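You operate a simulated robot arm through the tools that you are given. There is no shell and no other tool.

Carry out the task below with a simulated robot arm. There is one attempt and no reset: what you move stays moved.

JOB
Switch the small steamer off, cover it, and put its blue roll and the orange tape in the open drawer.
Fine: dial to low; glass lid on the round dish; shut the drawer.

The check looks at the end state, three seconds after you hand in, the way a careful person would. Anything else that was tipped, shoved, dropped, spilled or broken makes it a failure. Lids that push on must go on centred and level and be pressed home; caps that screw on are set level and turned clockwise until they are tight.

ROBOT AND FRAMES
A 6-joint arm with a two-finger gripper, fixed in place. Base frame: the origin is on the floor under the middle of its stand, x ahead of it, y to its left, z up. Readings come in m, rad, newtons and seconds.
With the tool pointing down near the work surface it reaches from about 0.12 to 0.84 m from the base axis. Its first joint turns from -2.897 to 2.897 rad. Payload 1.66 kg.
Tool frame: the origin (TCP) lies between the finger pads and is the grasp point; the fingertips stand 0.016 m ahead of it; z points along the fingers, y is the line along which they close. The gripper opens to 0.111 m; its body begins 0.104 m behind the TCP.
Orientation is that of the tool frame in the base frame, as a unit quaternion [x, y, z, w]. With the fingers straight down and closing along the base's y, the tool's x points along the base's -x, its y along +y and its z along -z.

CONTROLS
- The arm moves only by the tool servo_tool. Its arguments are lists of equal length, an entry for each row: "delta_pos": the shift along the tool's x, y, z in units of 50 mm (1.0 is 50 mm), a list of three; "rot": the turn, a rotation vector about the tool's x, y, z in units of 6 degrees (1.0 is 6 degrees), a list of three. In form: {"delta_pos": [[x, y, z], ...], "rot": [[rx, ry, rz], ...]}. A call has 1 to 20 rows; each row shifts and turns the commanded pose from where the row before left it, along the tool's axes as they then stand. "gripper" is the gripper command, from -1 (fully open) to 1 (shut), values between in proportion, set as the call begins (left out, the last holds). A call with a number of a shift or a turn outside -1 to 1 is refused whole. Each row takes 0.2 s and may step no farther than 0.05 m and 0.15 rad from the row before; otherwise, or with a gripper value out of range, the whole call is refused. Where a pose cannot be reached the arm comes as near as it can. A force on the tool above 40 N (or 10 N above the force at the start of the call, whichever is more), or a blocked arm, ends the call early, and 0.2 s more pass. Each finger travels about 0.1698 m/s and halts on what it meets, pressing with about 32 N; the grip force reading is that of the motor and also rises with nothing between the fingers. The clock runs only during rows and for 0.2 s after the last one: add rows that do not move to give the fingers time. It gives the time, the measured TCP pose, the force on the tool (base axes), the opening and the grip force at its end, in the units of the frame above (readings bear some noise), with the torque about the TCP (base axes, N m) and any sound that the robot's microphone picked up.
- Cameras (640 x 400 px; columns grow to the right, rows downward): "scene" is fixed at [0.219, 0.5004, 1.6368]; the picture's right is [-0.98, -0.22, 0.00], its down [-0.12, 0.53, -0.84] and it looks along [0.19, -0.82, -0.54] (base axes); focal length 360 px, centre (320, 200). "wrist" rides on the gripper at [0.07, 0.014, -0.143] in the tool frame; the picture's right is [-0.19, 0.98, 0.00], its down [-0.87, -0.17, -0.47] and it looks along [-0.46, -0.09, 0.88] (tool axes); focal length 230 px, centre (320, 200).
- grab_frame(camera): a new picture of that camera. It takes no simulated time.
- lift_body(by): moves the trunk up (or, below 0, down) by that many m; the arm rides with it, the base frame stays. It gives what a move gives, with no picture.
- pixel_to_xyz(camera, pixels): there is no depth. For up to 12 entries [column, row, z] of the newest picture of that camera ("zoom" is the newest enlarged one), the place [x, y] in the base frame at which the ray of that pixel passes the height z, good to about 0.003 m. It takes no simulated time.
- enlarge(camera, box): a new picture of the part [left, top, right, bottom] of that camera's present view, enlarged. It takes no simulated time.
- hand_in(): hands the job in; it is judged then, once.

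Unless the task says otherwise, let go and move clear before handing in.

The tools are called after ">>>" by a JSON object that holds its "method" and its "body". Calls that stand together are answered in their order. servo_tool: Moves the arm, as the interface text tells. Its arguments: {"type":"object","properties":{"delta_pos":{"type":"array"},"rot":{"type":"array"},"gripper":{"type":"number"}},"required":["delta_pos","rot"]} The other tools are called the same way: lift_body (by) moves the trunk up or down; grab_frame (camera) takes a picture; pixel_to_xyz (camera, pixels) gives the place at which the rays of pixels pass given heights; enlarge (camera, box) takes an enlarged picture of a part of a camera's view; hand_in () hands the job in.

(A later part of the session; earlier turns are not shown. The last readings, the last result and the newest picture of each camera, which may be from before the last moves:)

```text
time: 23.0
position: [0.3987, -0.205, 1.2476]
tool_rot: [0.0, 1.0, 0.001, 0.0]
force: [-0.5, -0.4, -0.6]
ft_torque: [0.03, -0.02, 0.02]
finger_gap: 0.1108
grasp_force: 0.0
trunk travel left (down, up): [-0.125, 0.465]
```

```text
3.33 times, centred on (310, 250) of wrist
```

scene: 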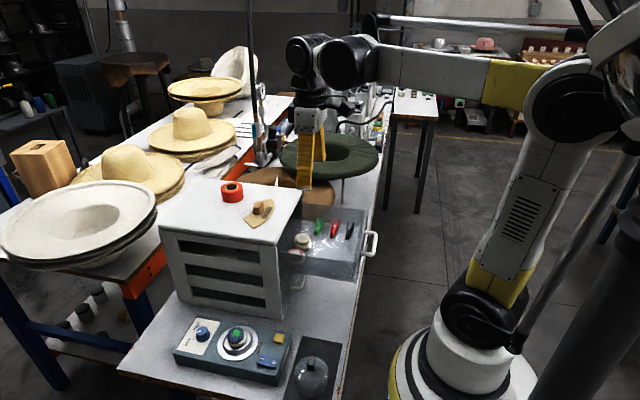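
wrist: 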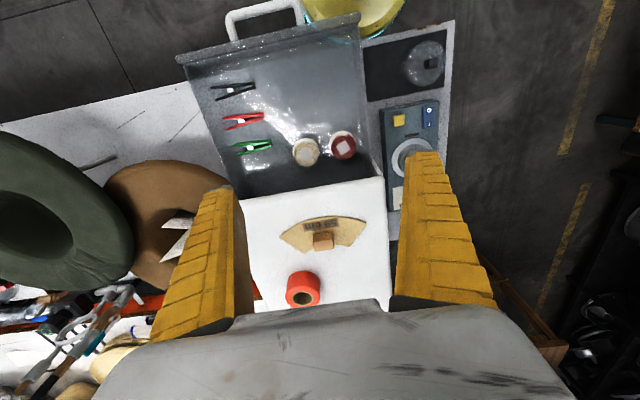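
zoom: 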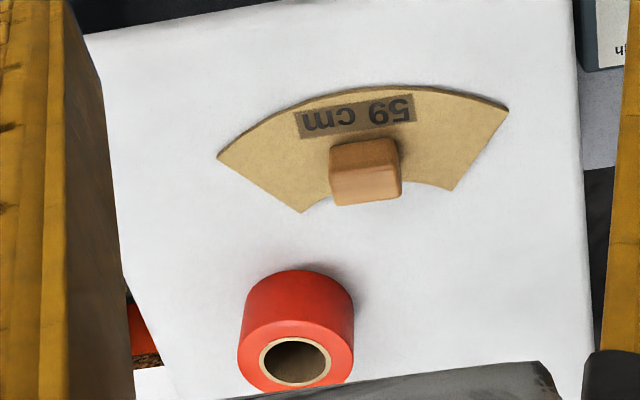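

>>> {"method": "pixel_to_xyz", "body": {"camera": "wrist", "pixels": [[184.5, 63.5, 1.06], [361, 26, 1.06], [175.5, 57.5, 1.06], [361, 12, 1.06], [360, 30, 1.06], [372, 175, 1.06], [234.5, 187.5, 1.06], [241, 117, 0.995], [256, 148, 0.995], [306, 153, 1.02], [342.5, 147, 1.02], [320, 0, 1.03]]}}

>>> {"method": "pixel_to_xyz", "body": {"camera": "wrist", "pixels": [[302.6, 298.5, 1.125], [302.6, 298.5, 1.135], [285, 291, 1.125], [320, 291, 1.125], [285, 291, 1.135], [320, 291, 1.135], [302, 272, 1.085], [322, 238, 1.1], [265, 119, 0.995], [270, 147, 0.995], [252, 83, 0.995], [341, 147, 1.015]]}}

```text
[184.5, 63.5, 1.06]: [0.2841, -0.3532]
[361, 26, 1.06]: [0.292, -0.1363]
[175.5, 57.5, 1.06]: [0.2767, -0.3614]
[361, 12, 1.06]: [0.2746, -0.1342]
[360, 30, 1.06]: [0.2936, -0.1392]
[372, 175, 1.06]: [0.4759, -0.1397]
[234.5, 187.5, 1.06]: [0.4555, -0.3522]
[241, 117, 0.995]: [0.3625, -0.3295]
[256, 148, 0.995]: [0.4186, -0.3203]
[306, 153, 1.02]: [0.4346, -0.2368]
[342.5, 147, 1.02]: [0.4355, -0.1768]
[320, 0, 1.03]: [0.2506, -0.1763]
```

```text
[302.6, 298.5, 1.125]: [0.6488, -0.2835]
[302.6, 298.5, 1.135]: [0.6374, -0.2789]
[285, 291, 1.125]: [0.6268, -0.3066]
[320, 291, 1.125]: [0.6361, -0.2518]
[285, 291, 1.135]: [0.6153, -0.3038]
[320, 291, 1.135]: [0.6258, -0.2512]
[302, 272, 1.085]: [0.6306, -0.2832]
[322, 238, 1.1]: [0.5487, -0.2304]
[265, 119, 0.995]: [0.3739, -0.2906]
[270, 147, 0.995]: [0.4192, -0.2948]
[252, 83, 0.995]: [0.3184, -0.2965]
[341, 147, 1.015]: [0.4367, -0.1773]
```

Drawer interior spans x 0.293→, y -0.352…-0.137; the tape is at about (0.646,-0.2835), top z≈1.126, diameter ≈0.058. I'll place the tape around (0.347,-0.243) with a diagonal grip, then the roll at about (0.35,-0.175). Now moving over the tape with -45° yaw.

>>> {"method": "servo_tool", "body": {"delta_pos": [[-0.824, -0.262, 0], [-0.824, -0.262, 0], [-0.824, -0.262, 0], [-0.824, -0.262, 0], [-0.824, -0.262, 0], [-0.824, -0.262, 0], [0, 0, 0.1], [0, 0, 0.1], [0, 0, 0.1], [0, 0, 0.1], [0, 0, 0.1], [0, 0, 0.1], [0, 0, 0.1], [0, 0, 0.1], [0, 0, 0]], "rot": [[0, 0, 0], [0, 0, 0], [0, 0, 0], [0, 0, 0], [0, 0, 0], [0, 0, 0], [0, 0, 0.9375], [0, 0, 0.9375], [0, 0, 0.9375], [0, 0, 0.9375], [0, 0, 0.9375], [0, 0, 0.9375], [0, 0, 0.9375], [0, 0, 0.9375], [0, 0, 0]], "gripper": -1}}

>>> {"method": "grab_frame", "body": {"camera": "wrist"}}

>>> {"method": "enlarge", "body": {"camera": "scene", "box": [150, 130, 310, 230]}}

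```text
time: 26.2
position: [0.6487, -0.2845, 1.2069]
tool_rot: [0.383, 0.924, 0.001, 0.001]
force: [-0.1, 0.7, -0.8]
ft_torque: [-0.03, 0.02, 0.04]
finger_gap: 0.1111
grasp_force: 0.0
trunk travel left (down, up): [-0.125, 0.465]
```

```text
taken
```

wrist: 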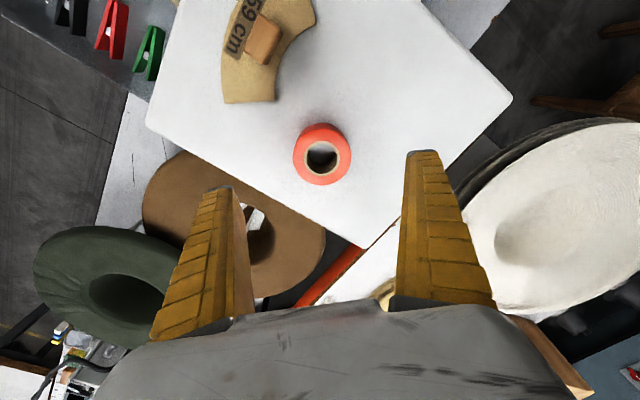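

```text
4.00 times, centred on (230, 180) of scene
```

zoom: 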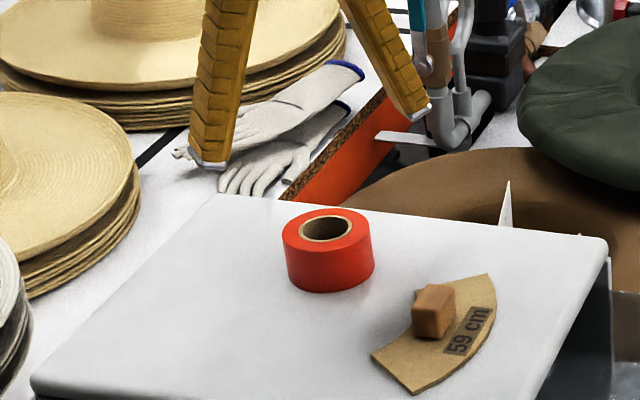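

>>> {"method": "enlarge", "body": {"camera": "wrist", "box": [272, 115, 368, 195]}}

```text
5.00 times, centred on (320, 155) of wrist
```

zoom: 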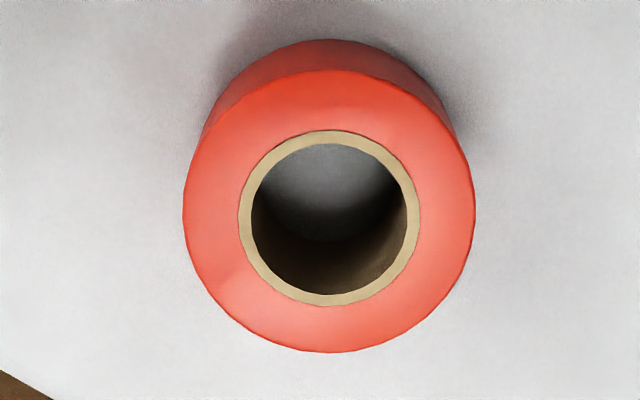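

>>> {"method": "pixel_to_xyz", "body": {"camera": "zoom", "pixels": [[329.5, 211.5, 1.122], [329.5, 211.5, 1.126], [183, 211, 1.126], [476, 211, 1.126], [329, 70, 1.126], [329, 353, 1.126], [329, 217, 1.126]]}}

```text
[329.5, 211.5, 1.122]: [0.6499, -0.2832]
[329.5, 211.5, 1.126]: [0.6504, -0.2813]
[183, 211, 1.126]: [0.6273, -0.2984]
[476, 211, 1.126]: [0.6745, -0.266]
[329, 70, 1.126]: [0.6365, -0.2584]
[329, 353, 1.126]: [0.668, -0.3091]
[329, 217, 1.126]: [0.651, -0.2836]
```

Tape centre is (0.651,-0.283). I'll correct by 2.5 mm and descend around it to TCP z≈1.107.

>>> {"method": "servo_tool", "body": {"delta_pos": [[0, 0.05, 0.6], [0, 0, 0.6], [0, 0, 0.5], [0, 0, 0.2], [0, 0, 0.1], [0, 0, 0]], "rot": [[0, 0, 0], [0, 0, 0], [0, 0, 0], [0, 0, 0], [0, 0, 0], [0, 0, 0]]}}

>>> {"method": "grab_frame", "body": {"camera": "wrist"}}

>>> {"method": "enlarge", "body": {"camera": "scene", "box": [150, 130, 310, 230]}}

```text
time: 27.6
position: [0.6494, -0.2817, 1.1078]
tool_rot: [0.382, 0.924, 0.0, 0.0]
force: [0.2, -0.8, -0.6]
ft_torque: [-0.03, -0.01, -0.01]
finger_gap: 0.1108
grasp_force: 0.0
trunk travel left (down, up): [-0.125, 0.465]
```

```text
taken
```

wrist: 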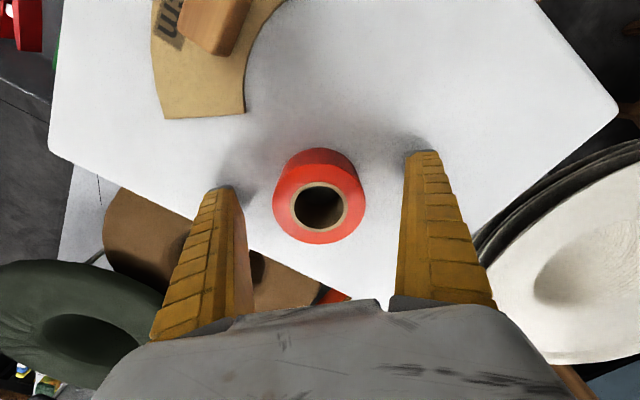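

```text
4.00 times, centred on (230, 180) of scene
```

zoom: 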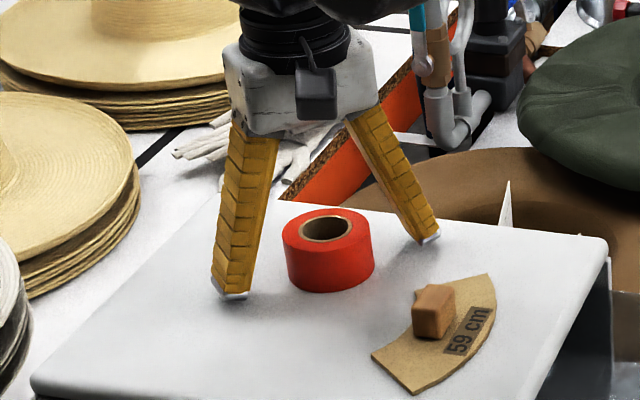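

Tape is centred between the fingers (wrist (320,208)). Closing the gripper.

>>> {"method": "servo_tool", "body": {"delta_pos": [[0, 0, 0], [0, 0, 0], [0, 0, 0], [0, 0, 0]], "rot": [[0, 0, 0], [0, 0, 0], [0, 0, 0], [0, 0, 0]], "gripper": 0.3}}

>>> {"method": "grab_frame", "body": {"camera": "wrist"}}

```text
time: 28.6
position: [0.6499, -0.2827, 1.108]
tool_rot: [0.383, 0.924, 0.001, -0.001]
force: [0.7, -0.5, 2.5]
ft_torque: [-0.05, 0.03, 0.04]
finger_gap: 0.0557
grasp_force: 31.7
trunk travel left (down, up): [-0.125, 0.465]
```

```text
taken
```

wrist: 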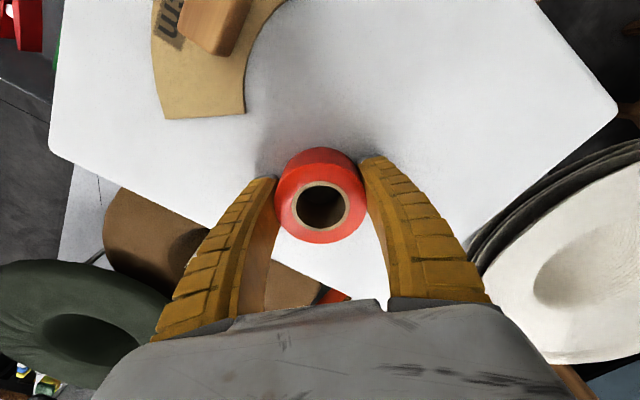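

Gripped at 0.0557 m gap. I'll lift 9 cm and carry it above the drawer's free area.

>>> {"method": "servo_tool", "body": {"delta_pos": [[0, 0, -0.2], [0, 0, -0.5], [0, 0, -0.6], [0, 0, -0.6], [0.606, -0.465, 0], [0.606, -0.465, 0], [0.606, -0.465, 0], [0.606, -0.465, 0], [0.606, -0.465, 0], [0.606, -0.465, 0], [0.606, -0.465, 0], [0.606, -0.465, 0], [0, 0, 0], [0, 0, 0]], "rot": [[0, 0, 0], [0, 0, 0], [0, 0, 0], [0, 0, 0], [0, 0, 0], [0, 0, 0], [0, 0, 0], [0, 0, 0], [0, 0, 0], [0, 0, 0], [0, 0, 0], [0, 0, 0], [0, 0, 0], [0, 0, 0]]}}

>>> {"method": "grab_frame", "body": {"camera": "wrist"}}

>>> {"method": "enlarge", "body": {"camera": "scene", "box": [230, 150, 390, 280]}}

```text
time: 31.6
position: [0.3462, -0.2439, 1.2007]
tool_rot: [0.383, 0.924, 0.0, 0.0]
force: [0.2, 0.4, -1.6]
ft_torque: [0.03, 0.02, 0.0]
finger_gap: 0.0556
grasp_force: 32.5
trunk travel left (down, up): [-0.125, 0.465]
```

```text
taken
```

wrist: 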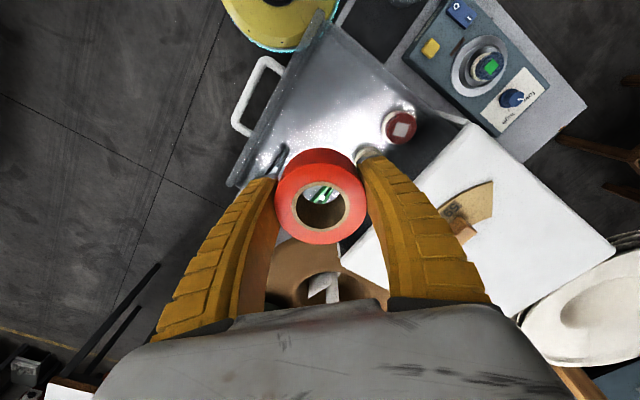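

```text
3.08 times, centred on (310, 215) of scene
```

zoom: 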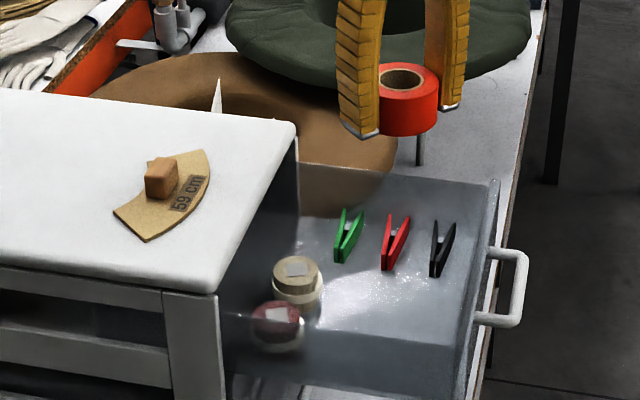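

Tape is above the drawer's free area. I'll descend to just above rim level and check the clearances.

>>> {"method": "servo_tool", "body": {"delta_pos": [[0, 0, 0.6], [0, 0, 0.6], [0, 0, 0.6], [0, 0, 0.4], [0, 0, 0]], "rot": [[0, 0, 0], [0, 0, 0], [0, 0, 0], [0, 0, 0], [0, 0, 0]]}}

>>> {"method": "grab_frame", "body": {"camera": "wrist"}}

>>> {"method": "enlarge", "body": {"camera": "scene", "box": [270, 190, 390, 280]}}

```text
time: 32.8
position: [0.3462, -0.2413, 1.092]
tool_rot: [0.382, 0.924, 0.0, 0.0]
force: [-0.5, 1.5, -1.3]
ft_torque: [0.01, 0.02, 0.01]
finger_gap: 0.0561
grasp_force: 32.2
trunk travel left (down, up): [-0.125, 0.465]
```

```text
taken
```

wrist: 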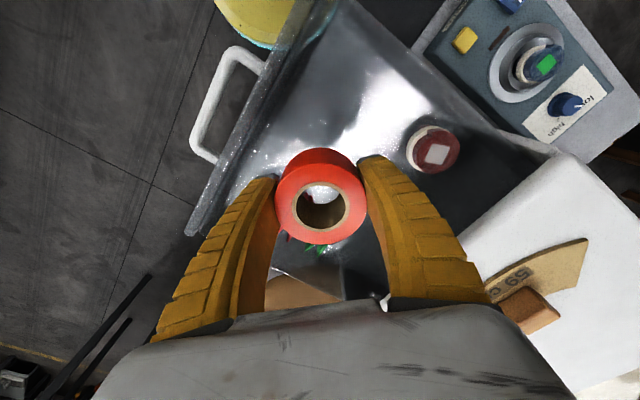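

```text
4.44 times, centred on (330, 235) of scene
```

zoom: 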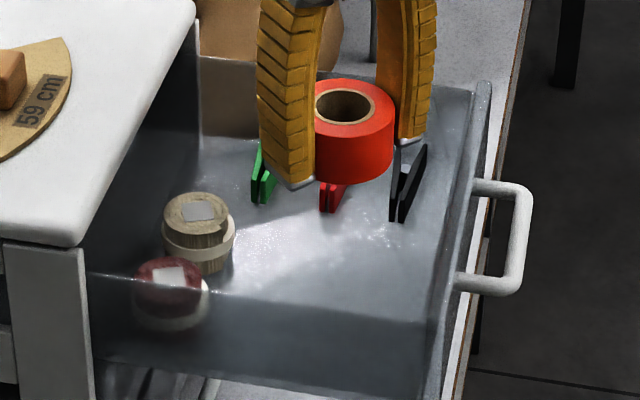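

Clearances look fine; I'll nudge 5 mm away from the drawer front and lower further toward the floor.

>>> {"method": "servo_tool", "body": {"delta_pos": [[-0.07, 0.07, 0.1], [0, 0, 0.4], [0, 0, 0.4], [0, 0, 0.4], [0, 0, 0.2], [0, 0, 0]], "rot": [[0, 0, 0], [0, 0, 0], [0, 0, 0], [0, 0, 0], [0, 0, 0], [0, 0, 0]]}}

>>> {"method": "grab_frame", "body": {"camera": "wrist"}}

>>> {"method": "enlarge", "body": {"camera": "scene", "box": [270, 190, 390, 280]}}

```text
time: 34.2
position: [0.3514, -0.2423, 1.0153]
tool_rot: [0.383, 0.924, 0.0, 0.0]
force: [-0.5, 0.3, -0.4]
ft_torque: [0.04, 0.03, -0.03]
finger_gap: 0.0559
grasp_force: 32.4
trunk travel left (down, up): [-0.125, 0.465]
```

```text
taken
```

wrist: 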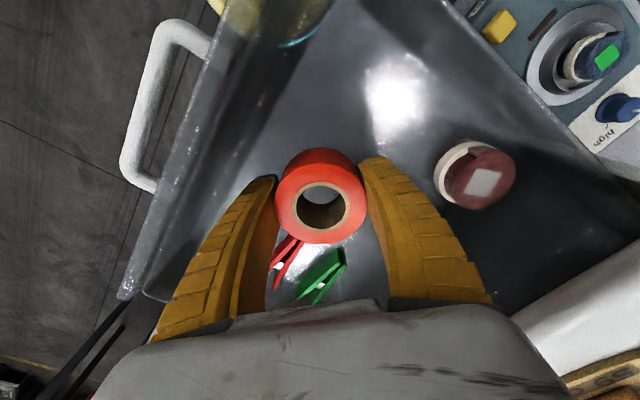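

```text
4.44 times, centred on (330, 235) of scene
```

zoom: 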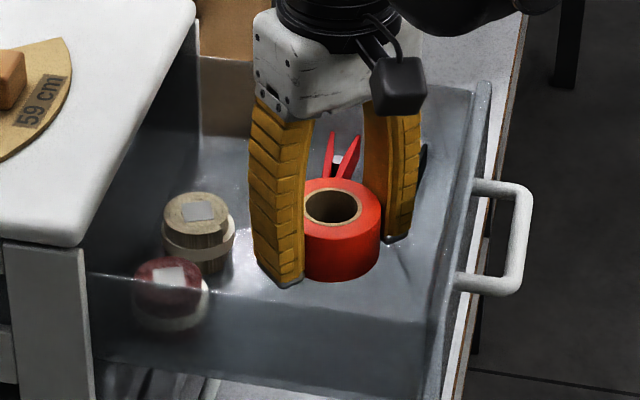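

No contact yet at TCP z 1.015. I'll go down in 2 mm steps watching the vertical force.

>>> {"method": "servo_tool", "body": {"delta_pos": [[0, 0, 0.04], [0, 0, 0.04], [0, 0, 0.04], [0, 0, 0]], "rot": [[0, 0, 0], [0, 0, 0], [0, 0, 0], [0, 0, 0]]}}

```text
time: 35.2
position: [0.3511, -0.2415, 1.0104]
tool_rot: [0.382, 0.924, 0.0, 0.001]
force: [0.5, 0.3, -0.6]
ft_torque: [0.01, 0.01, -0.01]
finger_gap: 0.0558
grasp_force: 32.3
trunk travel left (down, up): [-0.125, 0.465]
```

>>> {"method": "servo_tool", "body": {"delta_pos": [[0, 0, 0.04], [0, 0, 0.04], [0, 0, 0]], "rot": [[0, 0, 0], [0, 0, 0], [0, 0, 0]]}}

```text
time: 36.0
position: [0.3514, -0.2416, 1.0068]
tool_rot: [0.383, 0.924, 0.0, 0.001]
force: [-0.5, 0.3, -0.1]
ft_torque: [0.03, 0.0, 0.01]
finger_gap: 0.0557
grasp_force: 31.8
trunk travel left (down, up): [-0.125, 0.465]
```

>>> {"method": "servo_tool", "body": {"delta_pos": [[0, 0, 0.04], [0, 0, 0.04], [0, 0, 0]], "rot": [[0, 0, 0], [0, 0, 0], [0, 0, 0]]}}

>>> {"method": "enlarge", "body": {"camera": "scene", "box": [310, 210, 374, 258]}}

```text
time: 36.8
position: [0.3506, -0.2422, 1.003]
tool_rot: [0.383, 0.924, 0.0, 0.001]
force: [0.6, -3.7, 17.9]
ft_torque: [-0.18, -0.04, -0.09]
finger_gap: 0.0569
grasp_force: 32.3
trunk travel left (down, up): [-0.125, 0.465]
```

```text
8.33 times, centred on (342, 234) of scene
```

zoom: 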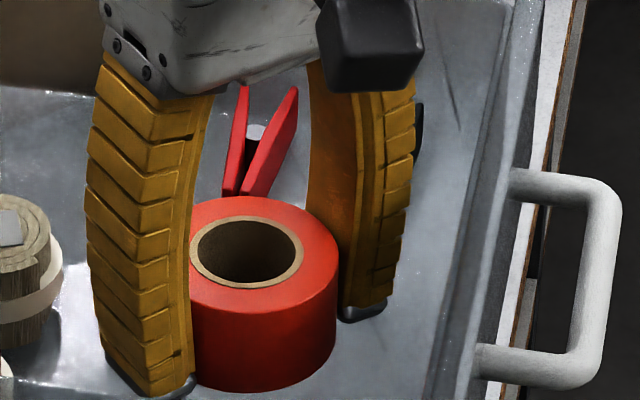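

Contact with 17.9 N: the tape is on the drawer floor (floor ≈0.981). I'll ease up 1.5 mm, open just slightly, then lift.

>>> {"method": "servo_tool", "body": {"delta_pos": [[0, 0, -0.03], [0, 0, 0]], "rot": [[0, 0, 0], [0, 0, 0]]}}

>>> {"method": "servo_tool", "body": {"delta_pos": [[0, 0, 0], [0, 0, 0]], "rot": [[0, 0, 0], [0, 0, 0]], "gripper": -0.2}}

>>> {"method": "grab_frame", "body": {"camera": "wrist"}}

>>> {"method": "enlarge", "body": {"camera": "scene", "box": [310, 210, 374, 258]}}

```text
time: 37.4
position: [0.3512, -0.2413, 1.0066]
tool_rot: [0.383, 0.924, 0.001, -0.001]
force: [0.0, 0.6, -0.4]
ft_torque: [0.02, 0.04, -0.03]
finger_gap: 0.0555
grasp_force: 32.1
trunk travel left (down, up): [-0.125, 0.465]
```

```text
time: 38.0
position: [0.3511, -0.2428, 1.0055]
tool_rot: [0.382, 0.924, 0.0, -0.001]
force: [-0.3, 0.2, 0.0]
ft_torque: [0.01, -0.03, -0.01]
finger_gap: 0.0685
grasp_force: 1.6
trunk travel left (down, up): [-0.125, 0.465]
```

```text
taken
```

wrist: 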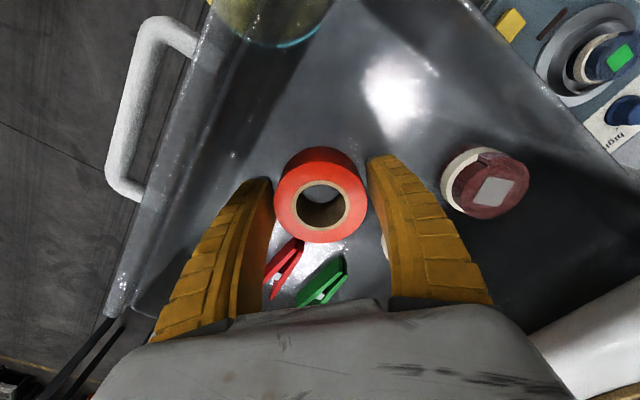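

```text
8.33 times, centred on (342, 234) of scene
```

zoom: 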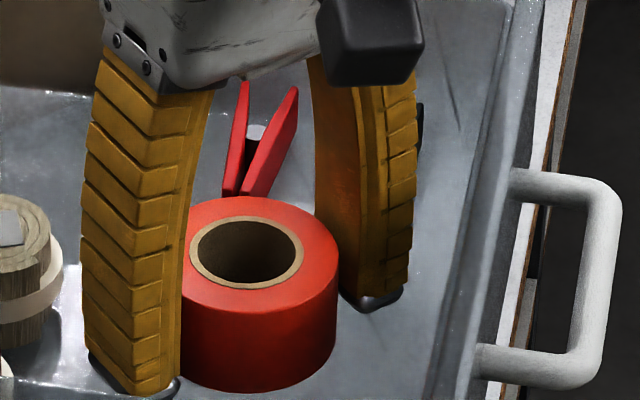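

The tape stands on the drawer floor, released. I'll lift clear and head to the blue roll, turning to -90° yaw for its grip along x.

>>> {"method": "servo_tool", "body": {"delta_pos": [[0, 0, -0.3], [0, 0, -0.6], [0, 0, -0.8], [0, 0, -1], [0, 0, -1], [0, 0, -0.3], [0.091, 0.87, 0], [0.091, 0.87, 0], [0.091, 0.87, 0], [0.091, 0.87, 0], [0.091, 0.87, 0], [0.091, 0.87, 0], [0.091, 0.87, 0], [0, 0, 0]], "rot": [[0, 0, 0], [0, 0, 0], [0, 0, 0], [0, 0, 0], [0, 0, 0], [0, 0, 0], [0, 0, 0], [0, 0, 0], [0, 0, 0], [0, 0, 0], [0, 0, 0], [0, 0, 0], [0, 0, 0], [0, 0, 0]]}}

>>> {"method": "servo_tool", "body": {"delta_pos": [[0, 0, 0.55], [0, 0, 0.55], [0, 0, 0.55], [0, 0, 0.55], [0, 0, 0.55], [0, 0, 0.55], [0, 0, 0.55], [0, 0, 0.55], [0, 0, 0]], "rot": [[0, 0, 0.9375], [0, 0, 0.9375], [0, 0, 0.9375], [0, 0, 0.9375], [0, 0, 0.9375], [0, 0, 0.9375], [0, 0, 0.9375], [0, 0, 0.9375], [0, 0, 0]]}}

>>> {"method": "grab_frame", "body": {"camera": "wrist"}}

>>> {"method": "grab_frame", "body": {"camera": "scene"}}

```text
time: 41.0
position: [0.543, -0.0045, 1.2037]
tool_rot: [0.382, 0.924, -0.001, 0.0]
force: [0.1, 0.4, 0.4]
ft_torque: [0.01, -0.01, -0.01]
finger_gap: 0.0684
grasp_force: 1.6
trunk travel left (down, up): [-0.125, 0.465]
```

```text
time: 43.0
position: [0.5469, -0.0051, 0.9864]
tool_rot: [0.707, 0.707, 0.0, 0.0]
force: [-0.3, 0.8, 0.6]
ft_torque: [-0.01, 0.01, 0.01]
finger_gap: 0.0685
grasp_force: 1.2
trunk travel left (down, up): [-0.125, 0.465]
```

```text
taken
```

wrist: 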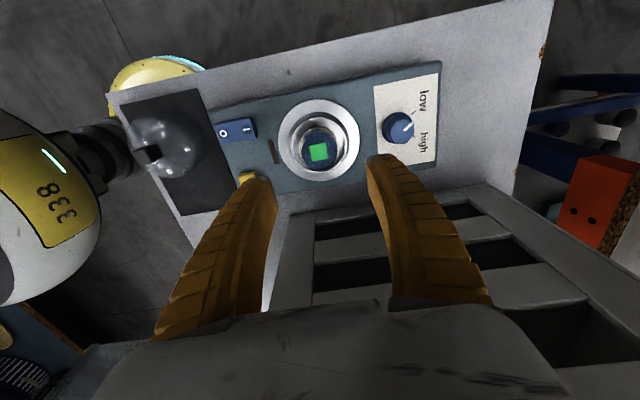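

```text
taken
```

scene: 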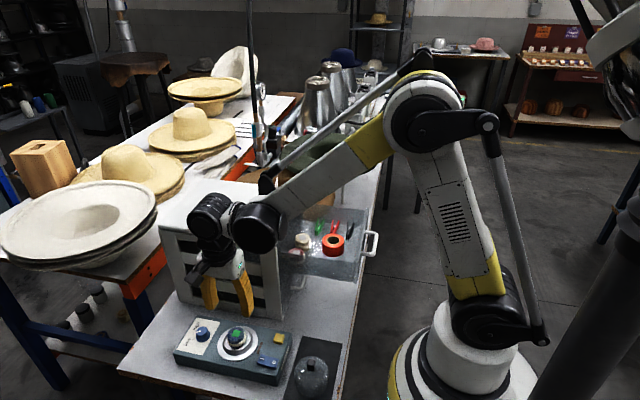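

>>> {"method": "enlarge", "body": {"camera": "wrist", "box": [270, 90, 370, 190]}}

```text
4.00 times, centred on (320, 140) of wrist
```

zoom: 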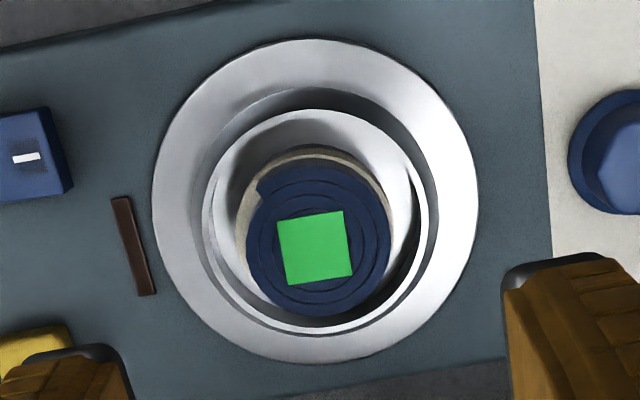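

>>> {"method": "pixel_to_xyz", "body": {"camera": "zoom", "pixels": [[315.5, 200, 0.843], [315.5, 200, 0.848], [320, 220, 0.85], [320, 220, 0.86], [320, 220, 0.87], [318, 241, 0.88], [318, 241, 0.887], [318, 241, 0.895], [244, 241, 0.887], [391, 241, 0.887], [318, 165, 0.887], [318, 316, 0.887]]}}

>>> {"method": "enlarge", "body": {"camera": "scene", "box": [205, 315, 269, 365]}}

```text
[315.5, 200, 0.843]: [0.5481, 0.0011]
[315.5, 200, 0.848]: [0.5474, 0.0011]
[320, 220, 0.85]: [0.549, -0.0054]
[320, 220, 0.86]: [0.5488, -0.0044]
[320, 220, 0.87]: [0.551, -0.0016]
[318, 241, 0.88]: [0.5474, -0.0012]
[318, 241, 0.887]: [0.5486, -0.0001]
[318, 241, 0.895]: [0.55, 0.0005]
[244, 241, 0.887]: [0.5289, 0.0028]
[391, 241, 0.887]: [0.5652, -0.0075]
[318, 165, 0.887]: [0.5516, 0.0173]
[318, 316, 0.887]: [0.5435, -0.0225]
```

```text
8.00 times, centred on (237, 340) of scene
```

zoom: 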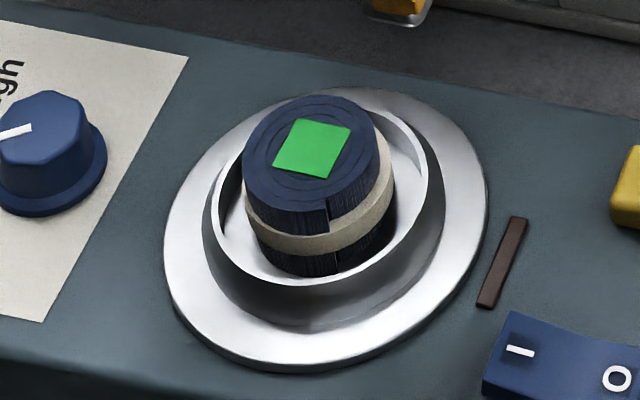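

Roll centre ≈(0.5477,-0.002), top ≈0.885, and the dish rim ≈0.858, so I'll keep the tips just above the rim (TCP ≈0.879). Descending in stages.

>>> {"method": "servo_tool", "body": {"delta_pos": [[0.05, 0.012, 0.6], [0, 0, 0.6], [0, 0, 0.5], [0, 0, 0.3], [0, 0, 0]], "rot": [[0, 0, 0], [0, 0, 0], [0, 0, 0], [0, 0, 0], [0, 0, 0]]}}

>>> {"method": "grab_frame", "body": {"camera": "wrist"}}

>>> {"method": "enlarge", "body": {"camera": "scene", "box": [205, 305, 285, 365]}}

```text
time: 44.2
position: [0.5448, -0.0009, 0.8866]
tool_rot: [0.706, 0.708, 0.0, 0.0]
force: [0.4, 0.0, -0.6]
ft_torque: [0.0, -0.05, 0.03]
finger_gap: 0.0685
grasp_force: 1.5
trunk travel left (down, up): [-0.125, 0.465]
```

```text
taken
```

wrist: 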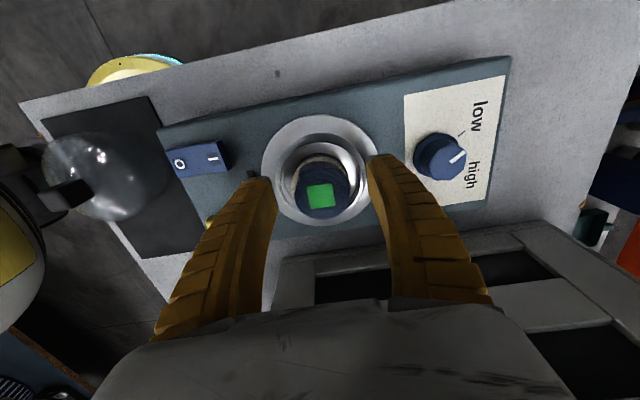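

```text
6.67 times, centred on (245, 335) of scene
```

zoom: 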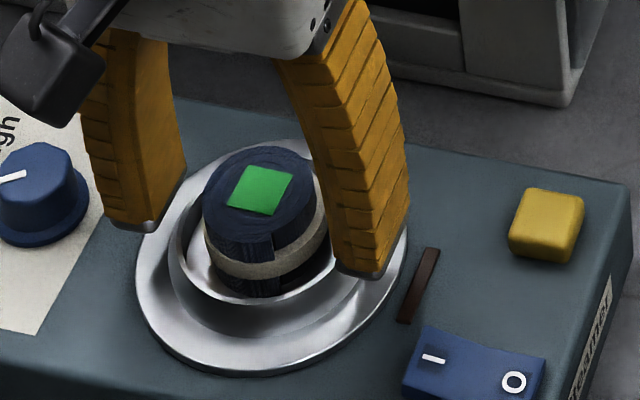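

Tips straddle the roll evenly (wrist roll at (320,193)). I'll lower ~8 mm more, watching for any rim contact.

>>> {"method": "servo_tool", "body": {"delta_pos": [[0, 0, 0.08], [0, 0, 0.06], [0, 0, 0.04], [0, 0, 0]], "rot": [[0, 0, 0], [0, 0, 0], [0, 0, 0], [0, 0, 0]]}}

>>> {"method": "enlarge", "body": {"camera": "wrist", "box": [256, 110, 384, 220]}}

>>> {"method": "enlarge", "body": {"camera": "scene", "box": [205, 315, 285, 365]}}

```text
time: 45.2
position: [0.5456, -0.0019, 0.8759]
tool_rot: [0.707, 0.708, 0.0, 0.001]
force: [0.0, 0.8, 0.0]
ft_torque: [0.03, -0.02, 0.01]
finger_gap: 0.0686
grasp_force: 0.7
trunk travel left (down, up): [-0.125, 0.465]
```

```text
3.64 times, centred on (320, 165) of wrist
```

zoom: 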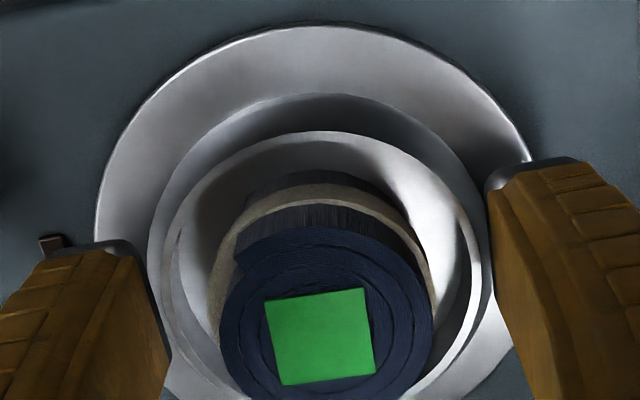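

```text
8.00 times, centred on (245, 340) of scene
```

zoom: 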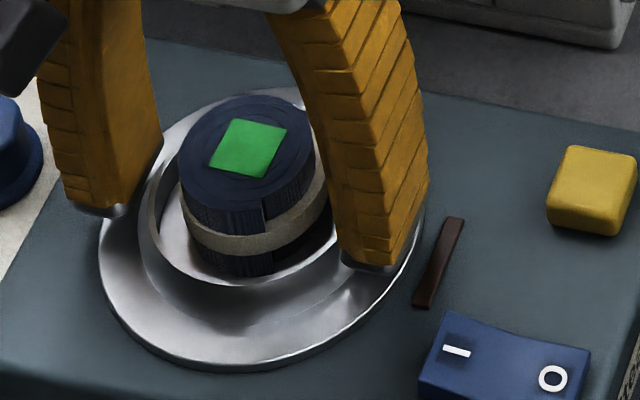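

Tips are just above the rim with no contact. I'll close on the roll and check the gap.

>>> {"method": "servo_tool", "body": {"delta_pos": [[0, 0, 0], [0, 0, 0], [0, 0, 0], [0, 0, 0]], "rot": [[0, 0, 0], [0, 0, 0], [0, 0, 0], [0, 0, 0]], "gripper": 0.6}}

>>> {"method": "enlarge", "body": {"camera": "wrist", "box": [256, 110, 384, 220]}}

>>> {"method": "enlarge", "body": {"camera": "scene", "box": [205, 315, 285, 365]}}

```text
time: 45.7
position: [0.544, -0.0041, 0.8784]
tool_rot: [0.706, 0.708, -0.001, -0.001]
force: [-7.6, -1.0, 30.1]
ft_torque: [0.29, 0.48, -0.01]
finger_gap: 0.0345
grasp_force: 32.4
trunk travel left (down, up): [-0.125, 0.465]
stopped in row 2: the force on the tool passed its limit at 59 N (the readings are from after the stop); the commanded pose is now the measured one
```

```text
3.64 times, centred on (320, 165) of wrist
```

zoom: 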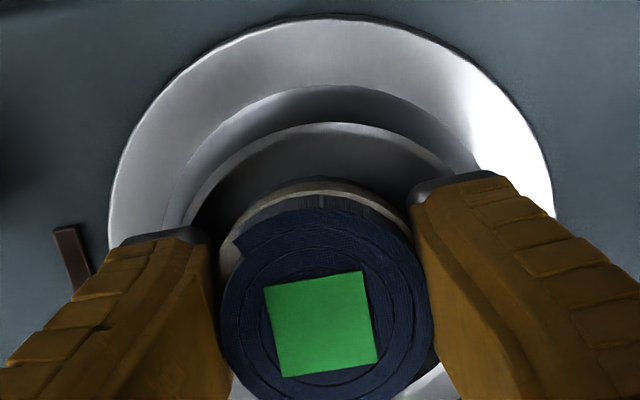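

```text
8.00 times, centred on (245, 340) of scene
```

zoom: 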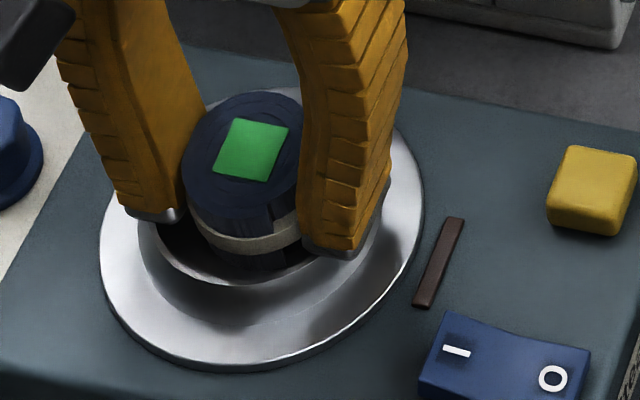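

Gripping at 0.0345 gap, but the tips press on the dish rim (30 N upward). I'll ease up a few mm to relieve that.

>>> {"method": "servo_tool", "body": {"delta_pos": [[0, 0, -0.04], [0, 0, -0.04], [0, 0, 0]], "rot": [[0, 0, 0], [0, 0, 0], [0, 0, 0]]}}

>>> {"method": "enlarge", "body": {"camera": "wrist", "box": [256, 110, 384, 220]}}

>>> {"method": "enlarge", "body": {"camera": "scene", "box": [205, 315, 285, 365]}}

```text
time: 46.5
position: [0.547, -0.0016, 0.8788]
tool_rot: [0.707, 0.708, 0.0, 0.0]
force: [0.3, 0.1, -0.2]
ft_torque: [0.0, 0.01, 0.0]
finger_gap: 0.0341
grasp_force: 32.2
trunk travel left (down, up): [-0.125, 0.465]
```

```text
3.64 times, centred on (320, 165) of wrist
```

zoom: 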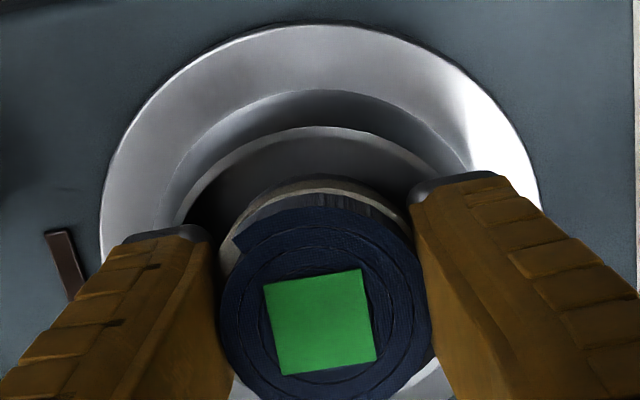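

```text
8.00 times, centred on (245, 340) of scene
```

zoom: 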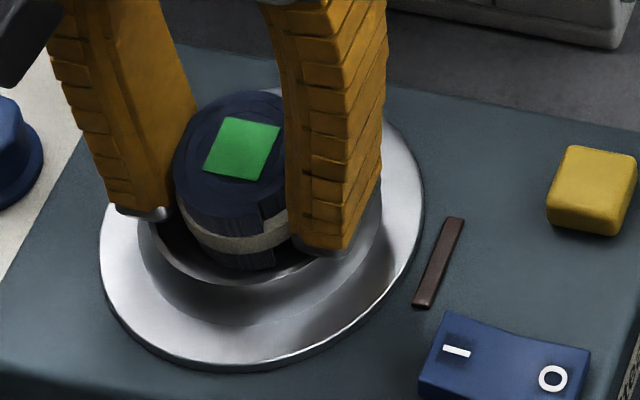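

Force is now zero and the roll is held at 0.034. I'll lift gently and check that only the roll comes up.

>>> {"method": "servo_tool", "body": {"delta_pos": [[0, 0, -0.1], [0, 0, -0.2], [0, 0, -0.2], [0, 0, -0.3], [0, 0, 0]], "rot": [[0, 0, 0], [0, 0, 0], [0, 0, 0], [0, 0, 0], [0, 0, 0]]}}

>>> {"method": "enlarge", "body": {"camera": "wrist", "box": [240, 90, 400, 230]}}

>>> {"method": "enlarge", "body": {"camera": "scene", "box": [195, 295, 291, 365]}}

```text
time: 47.7
position: [0.5436, -0.0019, 0.9215]
tool_rot: [0.707, 0.707, -0.001, 0.0]
force: [0.2, 0.1, -0.1]
ft_torque: [-0.03, 0.0, -0.01]
finger_gap: 0.0338
grasp_force: 32.0
trunk travel left (down, up): [-0.125, 0.465]
```

```text
2.86 times, centred on (320, 160) of wrist
```

zoom: 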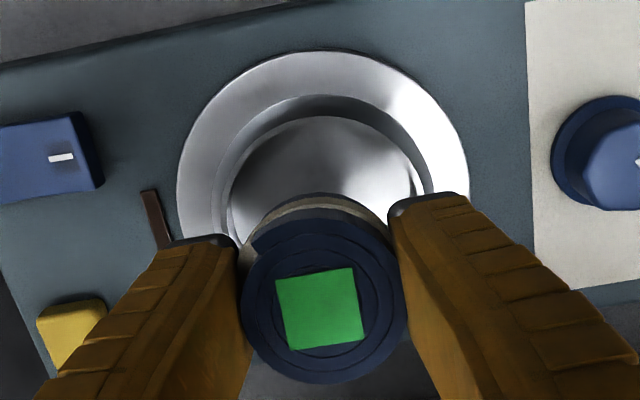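

```text
5.71 times, centred on (243, 330) of scene
```

zoom: 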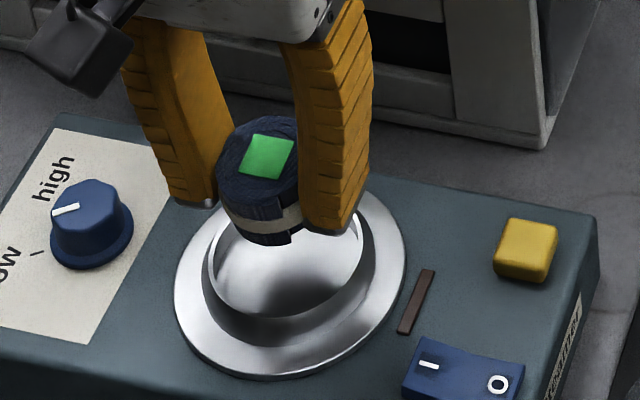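

Only the roll came up; the dish is undisturbed. I'll lift to 1.2 m and carry the roll above (0.352,-0.175) in the drawer.

>>> {"method": "servo_tool", "body": {"delta_pos": [[0, 0, -0.796], [0, 0, -0.796], [0, 0, -0.796], [0, 0, -0.796], [0, 0, -0.796], [0, 0, -0.796], [0, 0, -0.796], [-0.494, -0.547, 0], [-0.494, -0.547, 0], [-0.494, -0.547, 0], [-0.494, -0.547, 0], [-0.494, -0.547, 0], [-0.494, -0.547, 0], [-0.494, -0.547, 0], [0, 0, 0], [0, 0, 0]], "rot": [[0, 0, 0], [0, 0, 0], [0, 0, 0], [0, 0, 0], [0, 0, 0], [0, 0, 0], [0, 0, 0], [0, 0, 0], [0, 0, 0], [0, 0, 0], [0, 0, 0], [0, 0, 0], [0, 0, 0], [0, 0, 0], [0, 0, 0], [0, 0, 0]]}}

>>> {"method": "grab_frame", "body": {"camera": "wrist"}}

>>> {"method": "grab_frame", "body": {"camera": "scene"}}

```text
time: 51.1
position: [0.3575, -0.1752, 1.1992]
tool_rot: [0.706, 0.708, -0.001, -0.001]
force: [0.0, -0.7, -0.7]
ft_torque: [0.02, 0.01, 0.0]
finger_gap: 0.0334
grasp_force: 32.2
trunk travel left (down, up): [-0.125, 0.465]
```

```text
taken
```

wrist: 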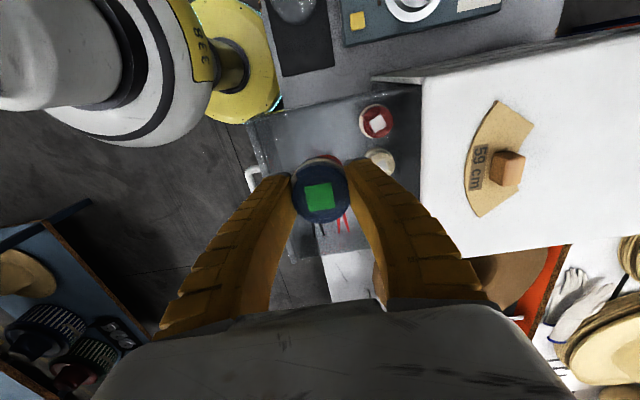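

```text
taken
```

scene: 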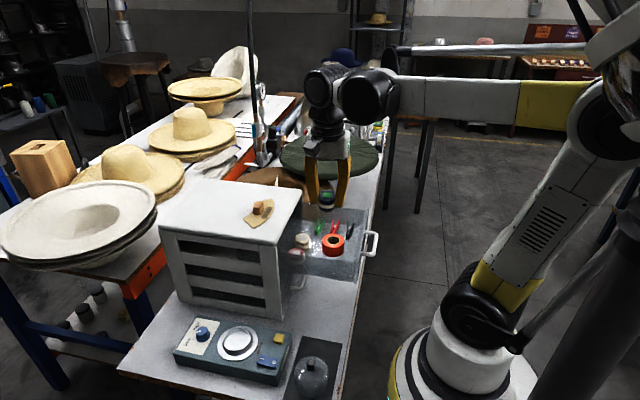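

>>> {"method": "enlarge", "body": {"camera": "scene", "box": [290, 150, 386, 270]}}

>>> {"method": "enlarge", "body": {"camera": "wrist", "box": [240, 90, 400, 270]}}

```text
3.33 times, centred on (338, 210) of scene
```

zoom: 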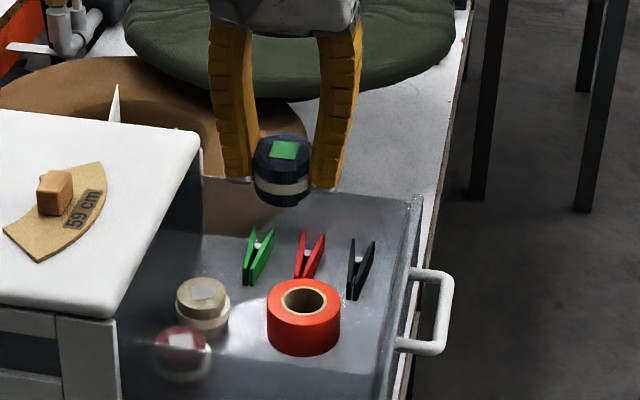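

```text
2.22 times, centred on (320, 180) of wrist
```

zoom: 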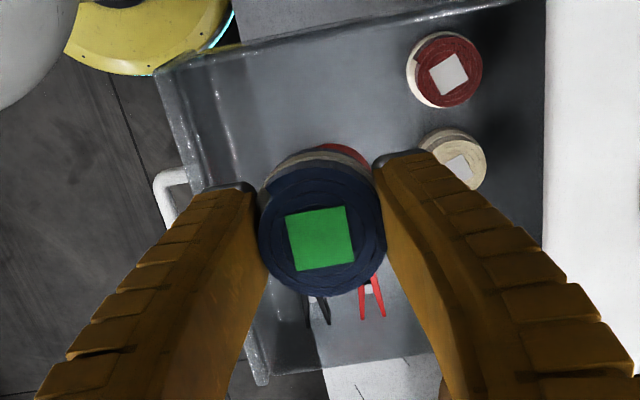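

The roll is held upright over the clear spot between drawer front and the red roll. I'll descend in stages.

>>> {"method": "servo_tool", "body": {"delta_pos": [[0, -0.05, 0.6], [0, 0, 0.6], [0, 0, 0.6], [0, 0, 0.4], [0, 0, 0]], "rot": [[0, 0, 0], [0, 0, 0], [0, 0, 0], [0, 0, 0], [0, 0, 0]]}}

>>> {"method": "grab_frame", "body": {"camera": "wrist"}}

>>> {"method": "enlarge", "body": {"camera": "scene", "box": [280, 190, 384, 270]}}

```text
time: 52.3
position: [0.3507, -0.1744, 1.0905]
tool_rot: [0.706, 0.708, -0.001, -0.001]
force: [0.5, -0.2, 0.5]
ft_torque: [0.01, -0.03, -0.02]
finger_gap: 0.033
grasp_force: 31.8
trunk travel left (down, up): [-0.125, 0.465]
```

```text
taken
```

wrist: 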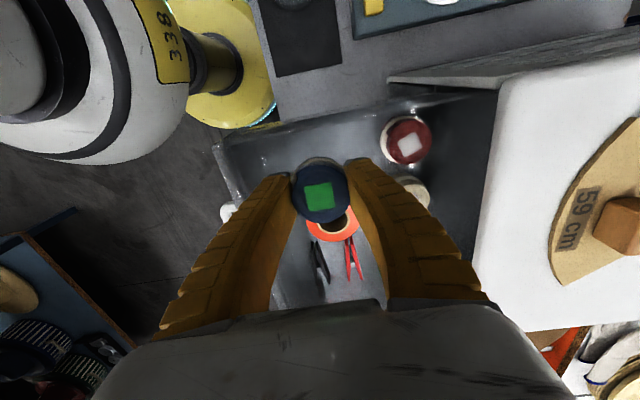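

```text
5.00 times, centred on (332, 230) of scene
```

zoom: 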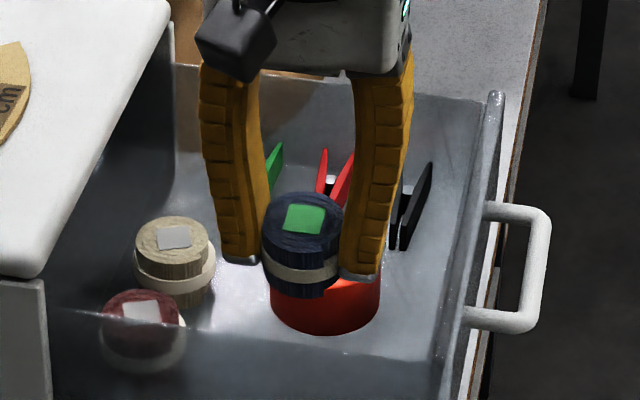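

>>> {"method": "servo_tool", "body": {"delta_pos": [[0.03, 0.05, 0.4], [0, 0, 0.4], [0, 0, 0.4], [0, 0, 0.1], [0, 0, 0]], "rot": [[0, 0, 0], [0, 0, 0], [0, 0, 0], [0, 0, 0], [0, 0, 0]]}}

>>> {"method": "grab_frame", "body": {"camera": "wrist"}}

>>> {"method": "enlarge", "body": {"camera": "scene", "box": [280, 190, 384, 270]}}

```text
time: 53.5
position: [0.3529, -0.1733, 1.0251]
tool_rot: [0.706, 0.708, -0.001, -0.002]
force: [-0.7, -0.1, -0.9]
ft_torque: [0.01, 0.01, 0.0]
finger_gap: 0.0327
grasp_force: 31.8
trunk travel left (down, up): [-0.125, 0.465]
```

```text
taken
```

wrist: 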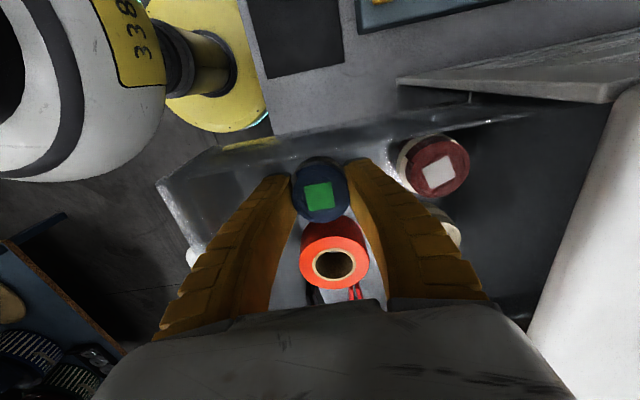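

```text
5.00 times, centred on (332, 230) of scene
```

zoom: 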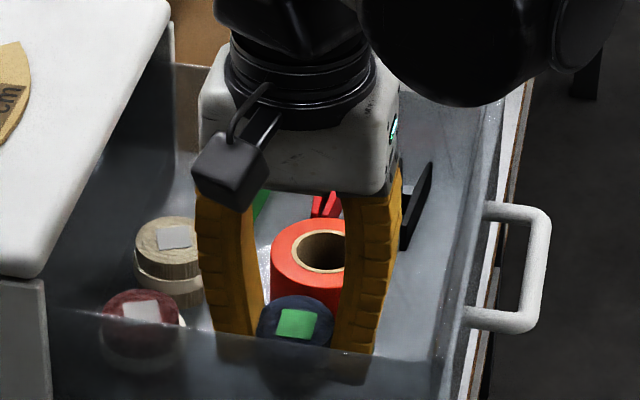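

>>> {"method": "servo_tool", "body": {"delta_pos": [[0, 0, 0.06], [0, 0, 0.06], [0, 0, 0.04], [0, 0, 0]], "rot": [[0, 0, 0], [0, 0, 0], [0, 0, 0], [0, 0, 0]]}}

```text
time: 54.5
position: [0.3553, -0.1731, 1.0166]
tool_rot: [0.707, 0.708, -0.001, -0.001]
force: [-0.8, -0.5, 0.8]
ft_torque: [0.01, 0.0, 0.03]
finger_gap: 0.0329
grasp_force: 31.5
trunk travel left (down, up): [-0.125, 0.465]
```

>>> {"method": "servo_tool", "body": {"delta_pos": [[0, 0, 0.04], [0, 0, 0.04], [0, 0, 0]], "rot": [[0, 0, 0], [0, 0, 0], [0, 0, 0]]}}

```text
time: 55.3
position: [0.3527, -0.1738, 1.0137]
tool_rot: [0.706, 0.708, 0.0, 0.0]
force: [0.3, -8.7, 28.2]
ft_torque: [0.33, -0.01, -0.04]
finger_gap: 0.0337
grasp_force: 32.3
trunk travel left (down, up): [-0.125, 0.465]
```

Floor contact (28 N). I'll ease up ~1.5 mm, then open slightly to release the roll.

>>> {"method": "servo_tool", "body": {"delta_pos": [[0, 0, -0.035], [0, 0, 0]], "rot": [[0, 0, 0], [0, 0, 0]]}}

>>> {"method": "servo_tool", "body": {"delta_pos": [[0, 0, 0], [0, 0, 0], [0, 0, 0]], "rot": [[0, 0, 0], [0, 0, 0], [0, 0, 0]], "gripper": 0.18}}

>>> {"method": "grab_frame", "body": {"camera": "wrist"}}

>>> {"method": "enlarge", "body": {"camera": "scene", "box": [280, 190, 384, 270]}}

```text
time: 55.9
position: [0.3518, -0.1726, 1.0136]
tool_rot: [0.706, 0.708, -0.001, 0.0]
force: [0.2, 0.5, 0.9]
ft_torque: [0.02, -0.01, 0.03]
finger_gap: 0.0333
grasp_force: 32.0
trunk travel left (down, up): [-0.125, 0.465]
```

```text
time: 56.7
position: [0.354, -0.1735, 1.0138]
tool_rot: [0.706, 0.708, -0.001, -0.002]
force: [0.3, 0.4, 0.2]
ft_torque: [0.02, 0.02, 0.0]
finger_gap: 0.0478
grasp_force: 1.8
trunk travel left (down, up): [-0.125, 0.465]
```

```text
taken
```

wrist: 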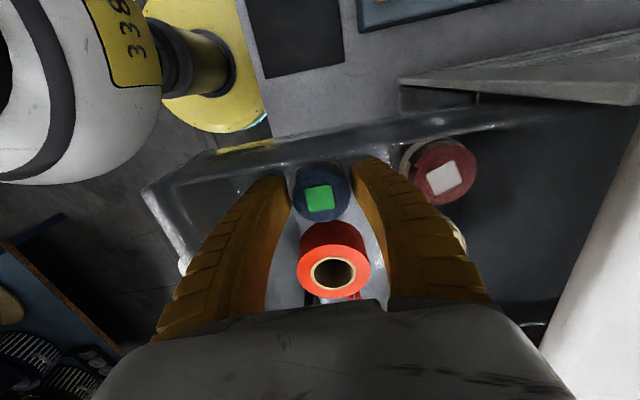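

```text
5.00 times, centred on (332, 230) of scene
```

zoom: 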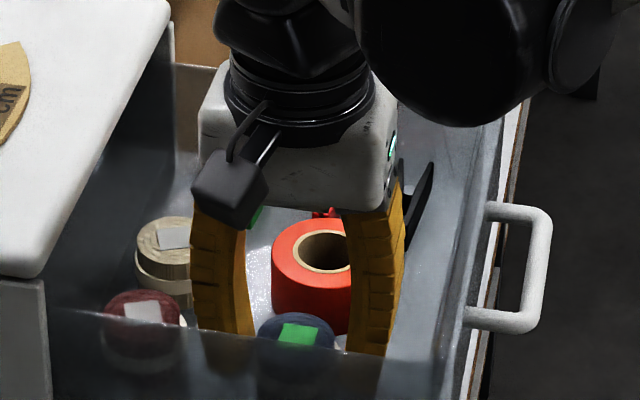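

The roll is released on the drawer floor. Lifting straight up to check.

>>> {"method": "servo_tool", "body": {"delta_pos": [[0, 0, -0.2], [0, 0, -0.4], [0, 0, -0.6], [0, 0, -0.8], [0, 0, -0.8], [0, 0, -0.8], [0, 0, 0]], "rot": [[0, 0, 0], [0, 0, 0], [0, 0, 0], [0, 0, 0], [0, 0, 0], [0, 0, 0], [0, 0, 0]]}}

>>> {"method": "grab_frame", "body": {"camera": "wrist"}}

>>> {"method": "enlarge", "body": {"camera": "scene", "box": [280, 190, 384, 270]}}

```text
time: 58.3
position: [0.354, -0.1754, 1.1958]
tool_rot: [0.706, 0.708, 0.0, 0.0]
force: [-0.6, 0.7, -0.4]
ft_torque: [-0.02, -0.04, -0.04]
finger_gap: 0.0476
grasp_force: 1.9
trunk travel left (down, up): [-0.125, 0.465]
```

```text
taken
```

wrist: 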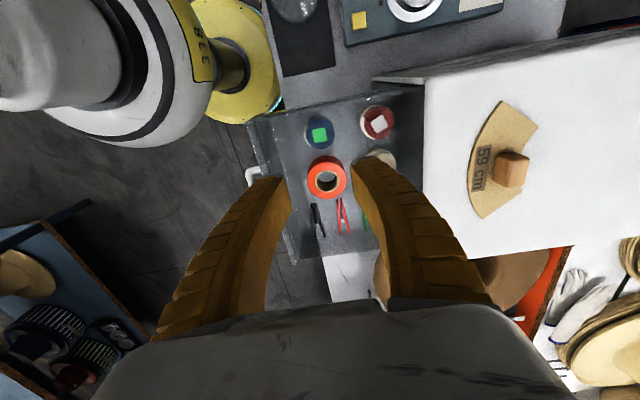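

```text
5.00 times, centred on (332, 230) of scene
```

zoom: 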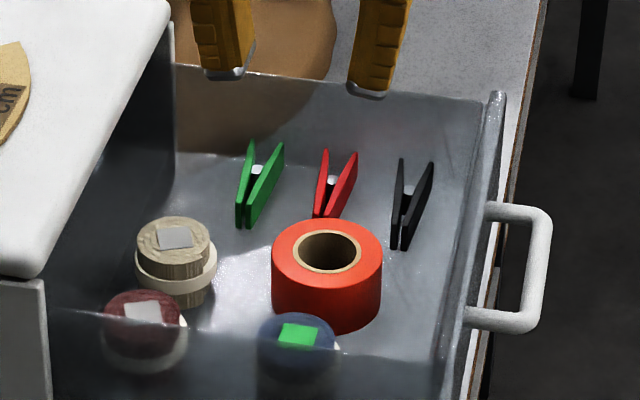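

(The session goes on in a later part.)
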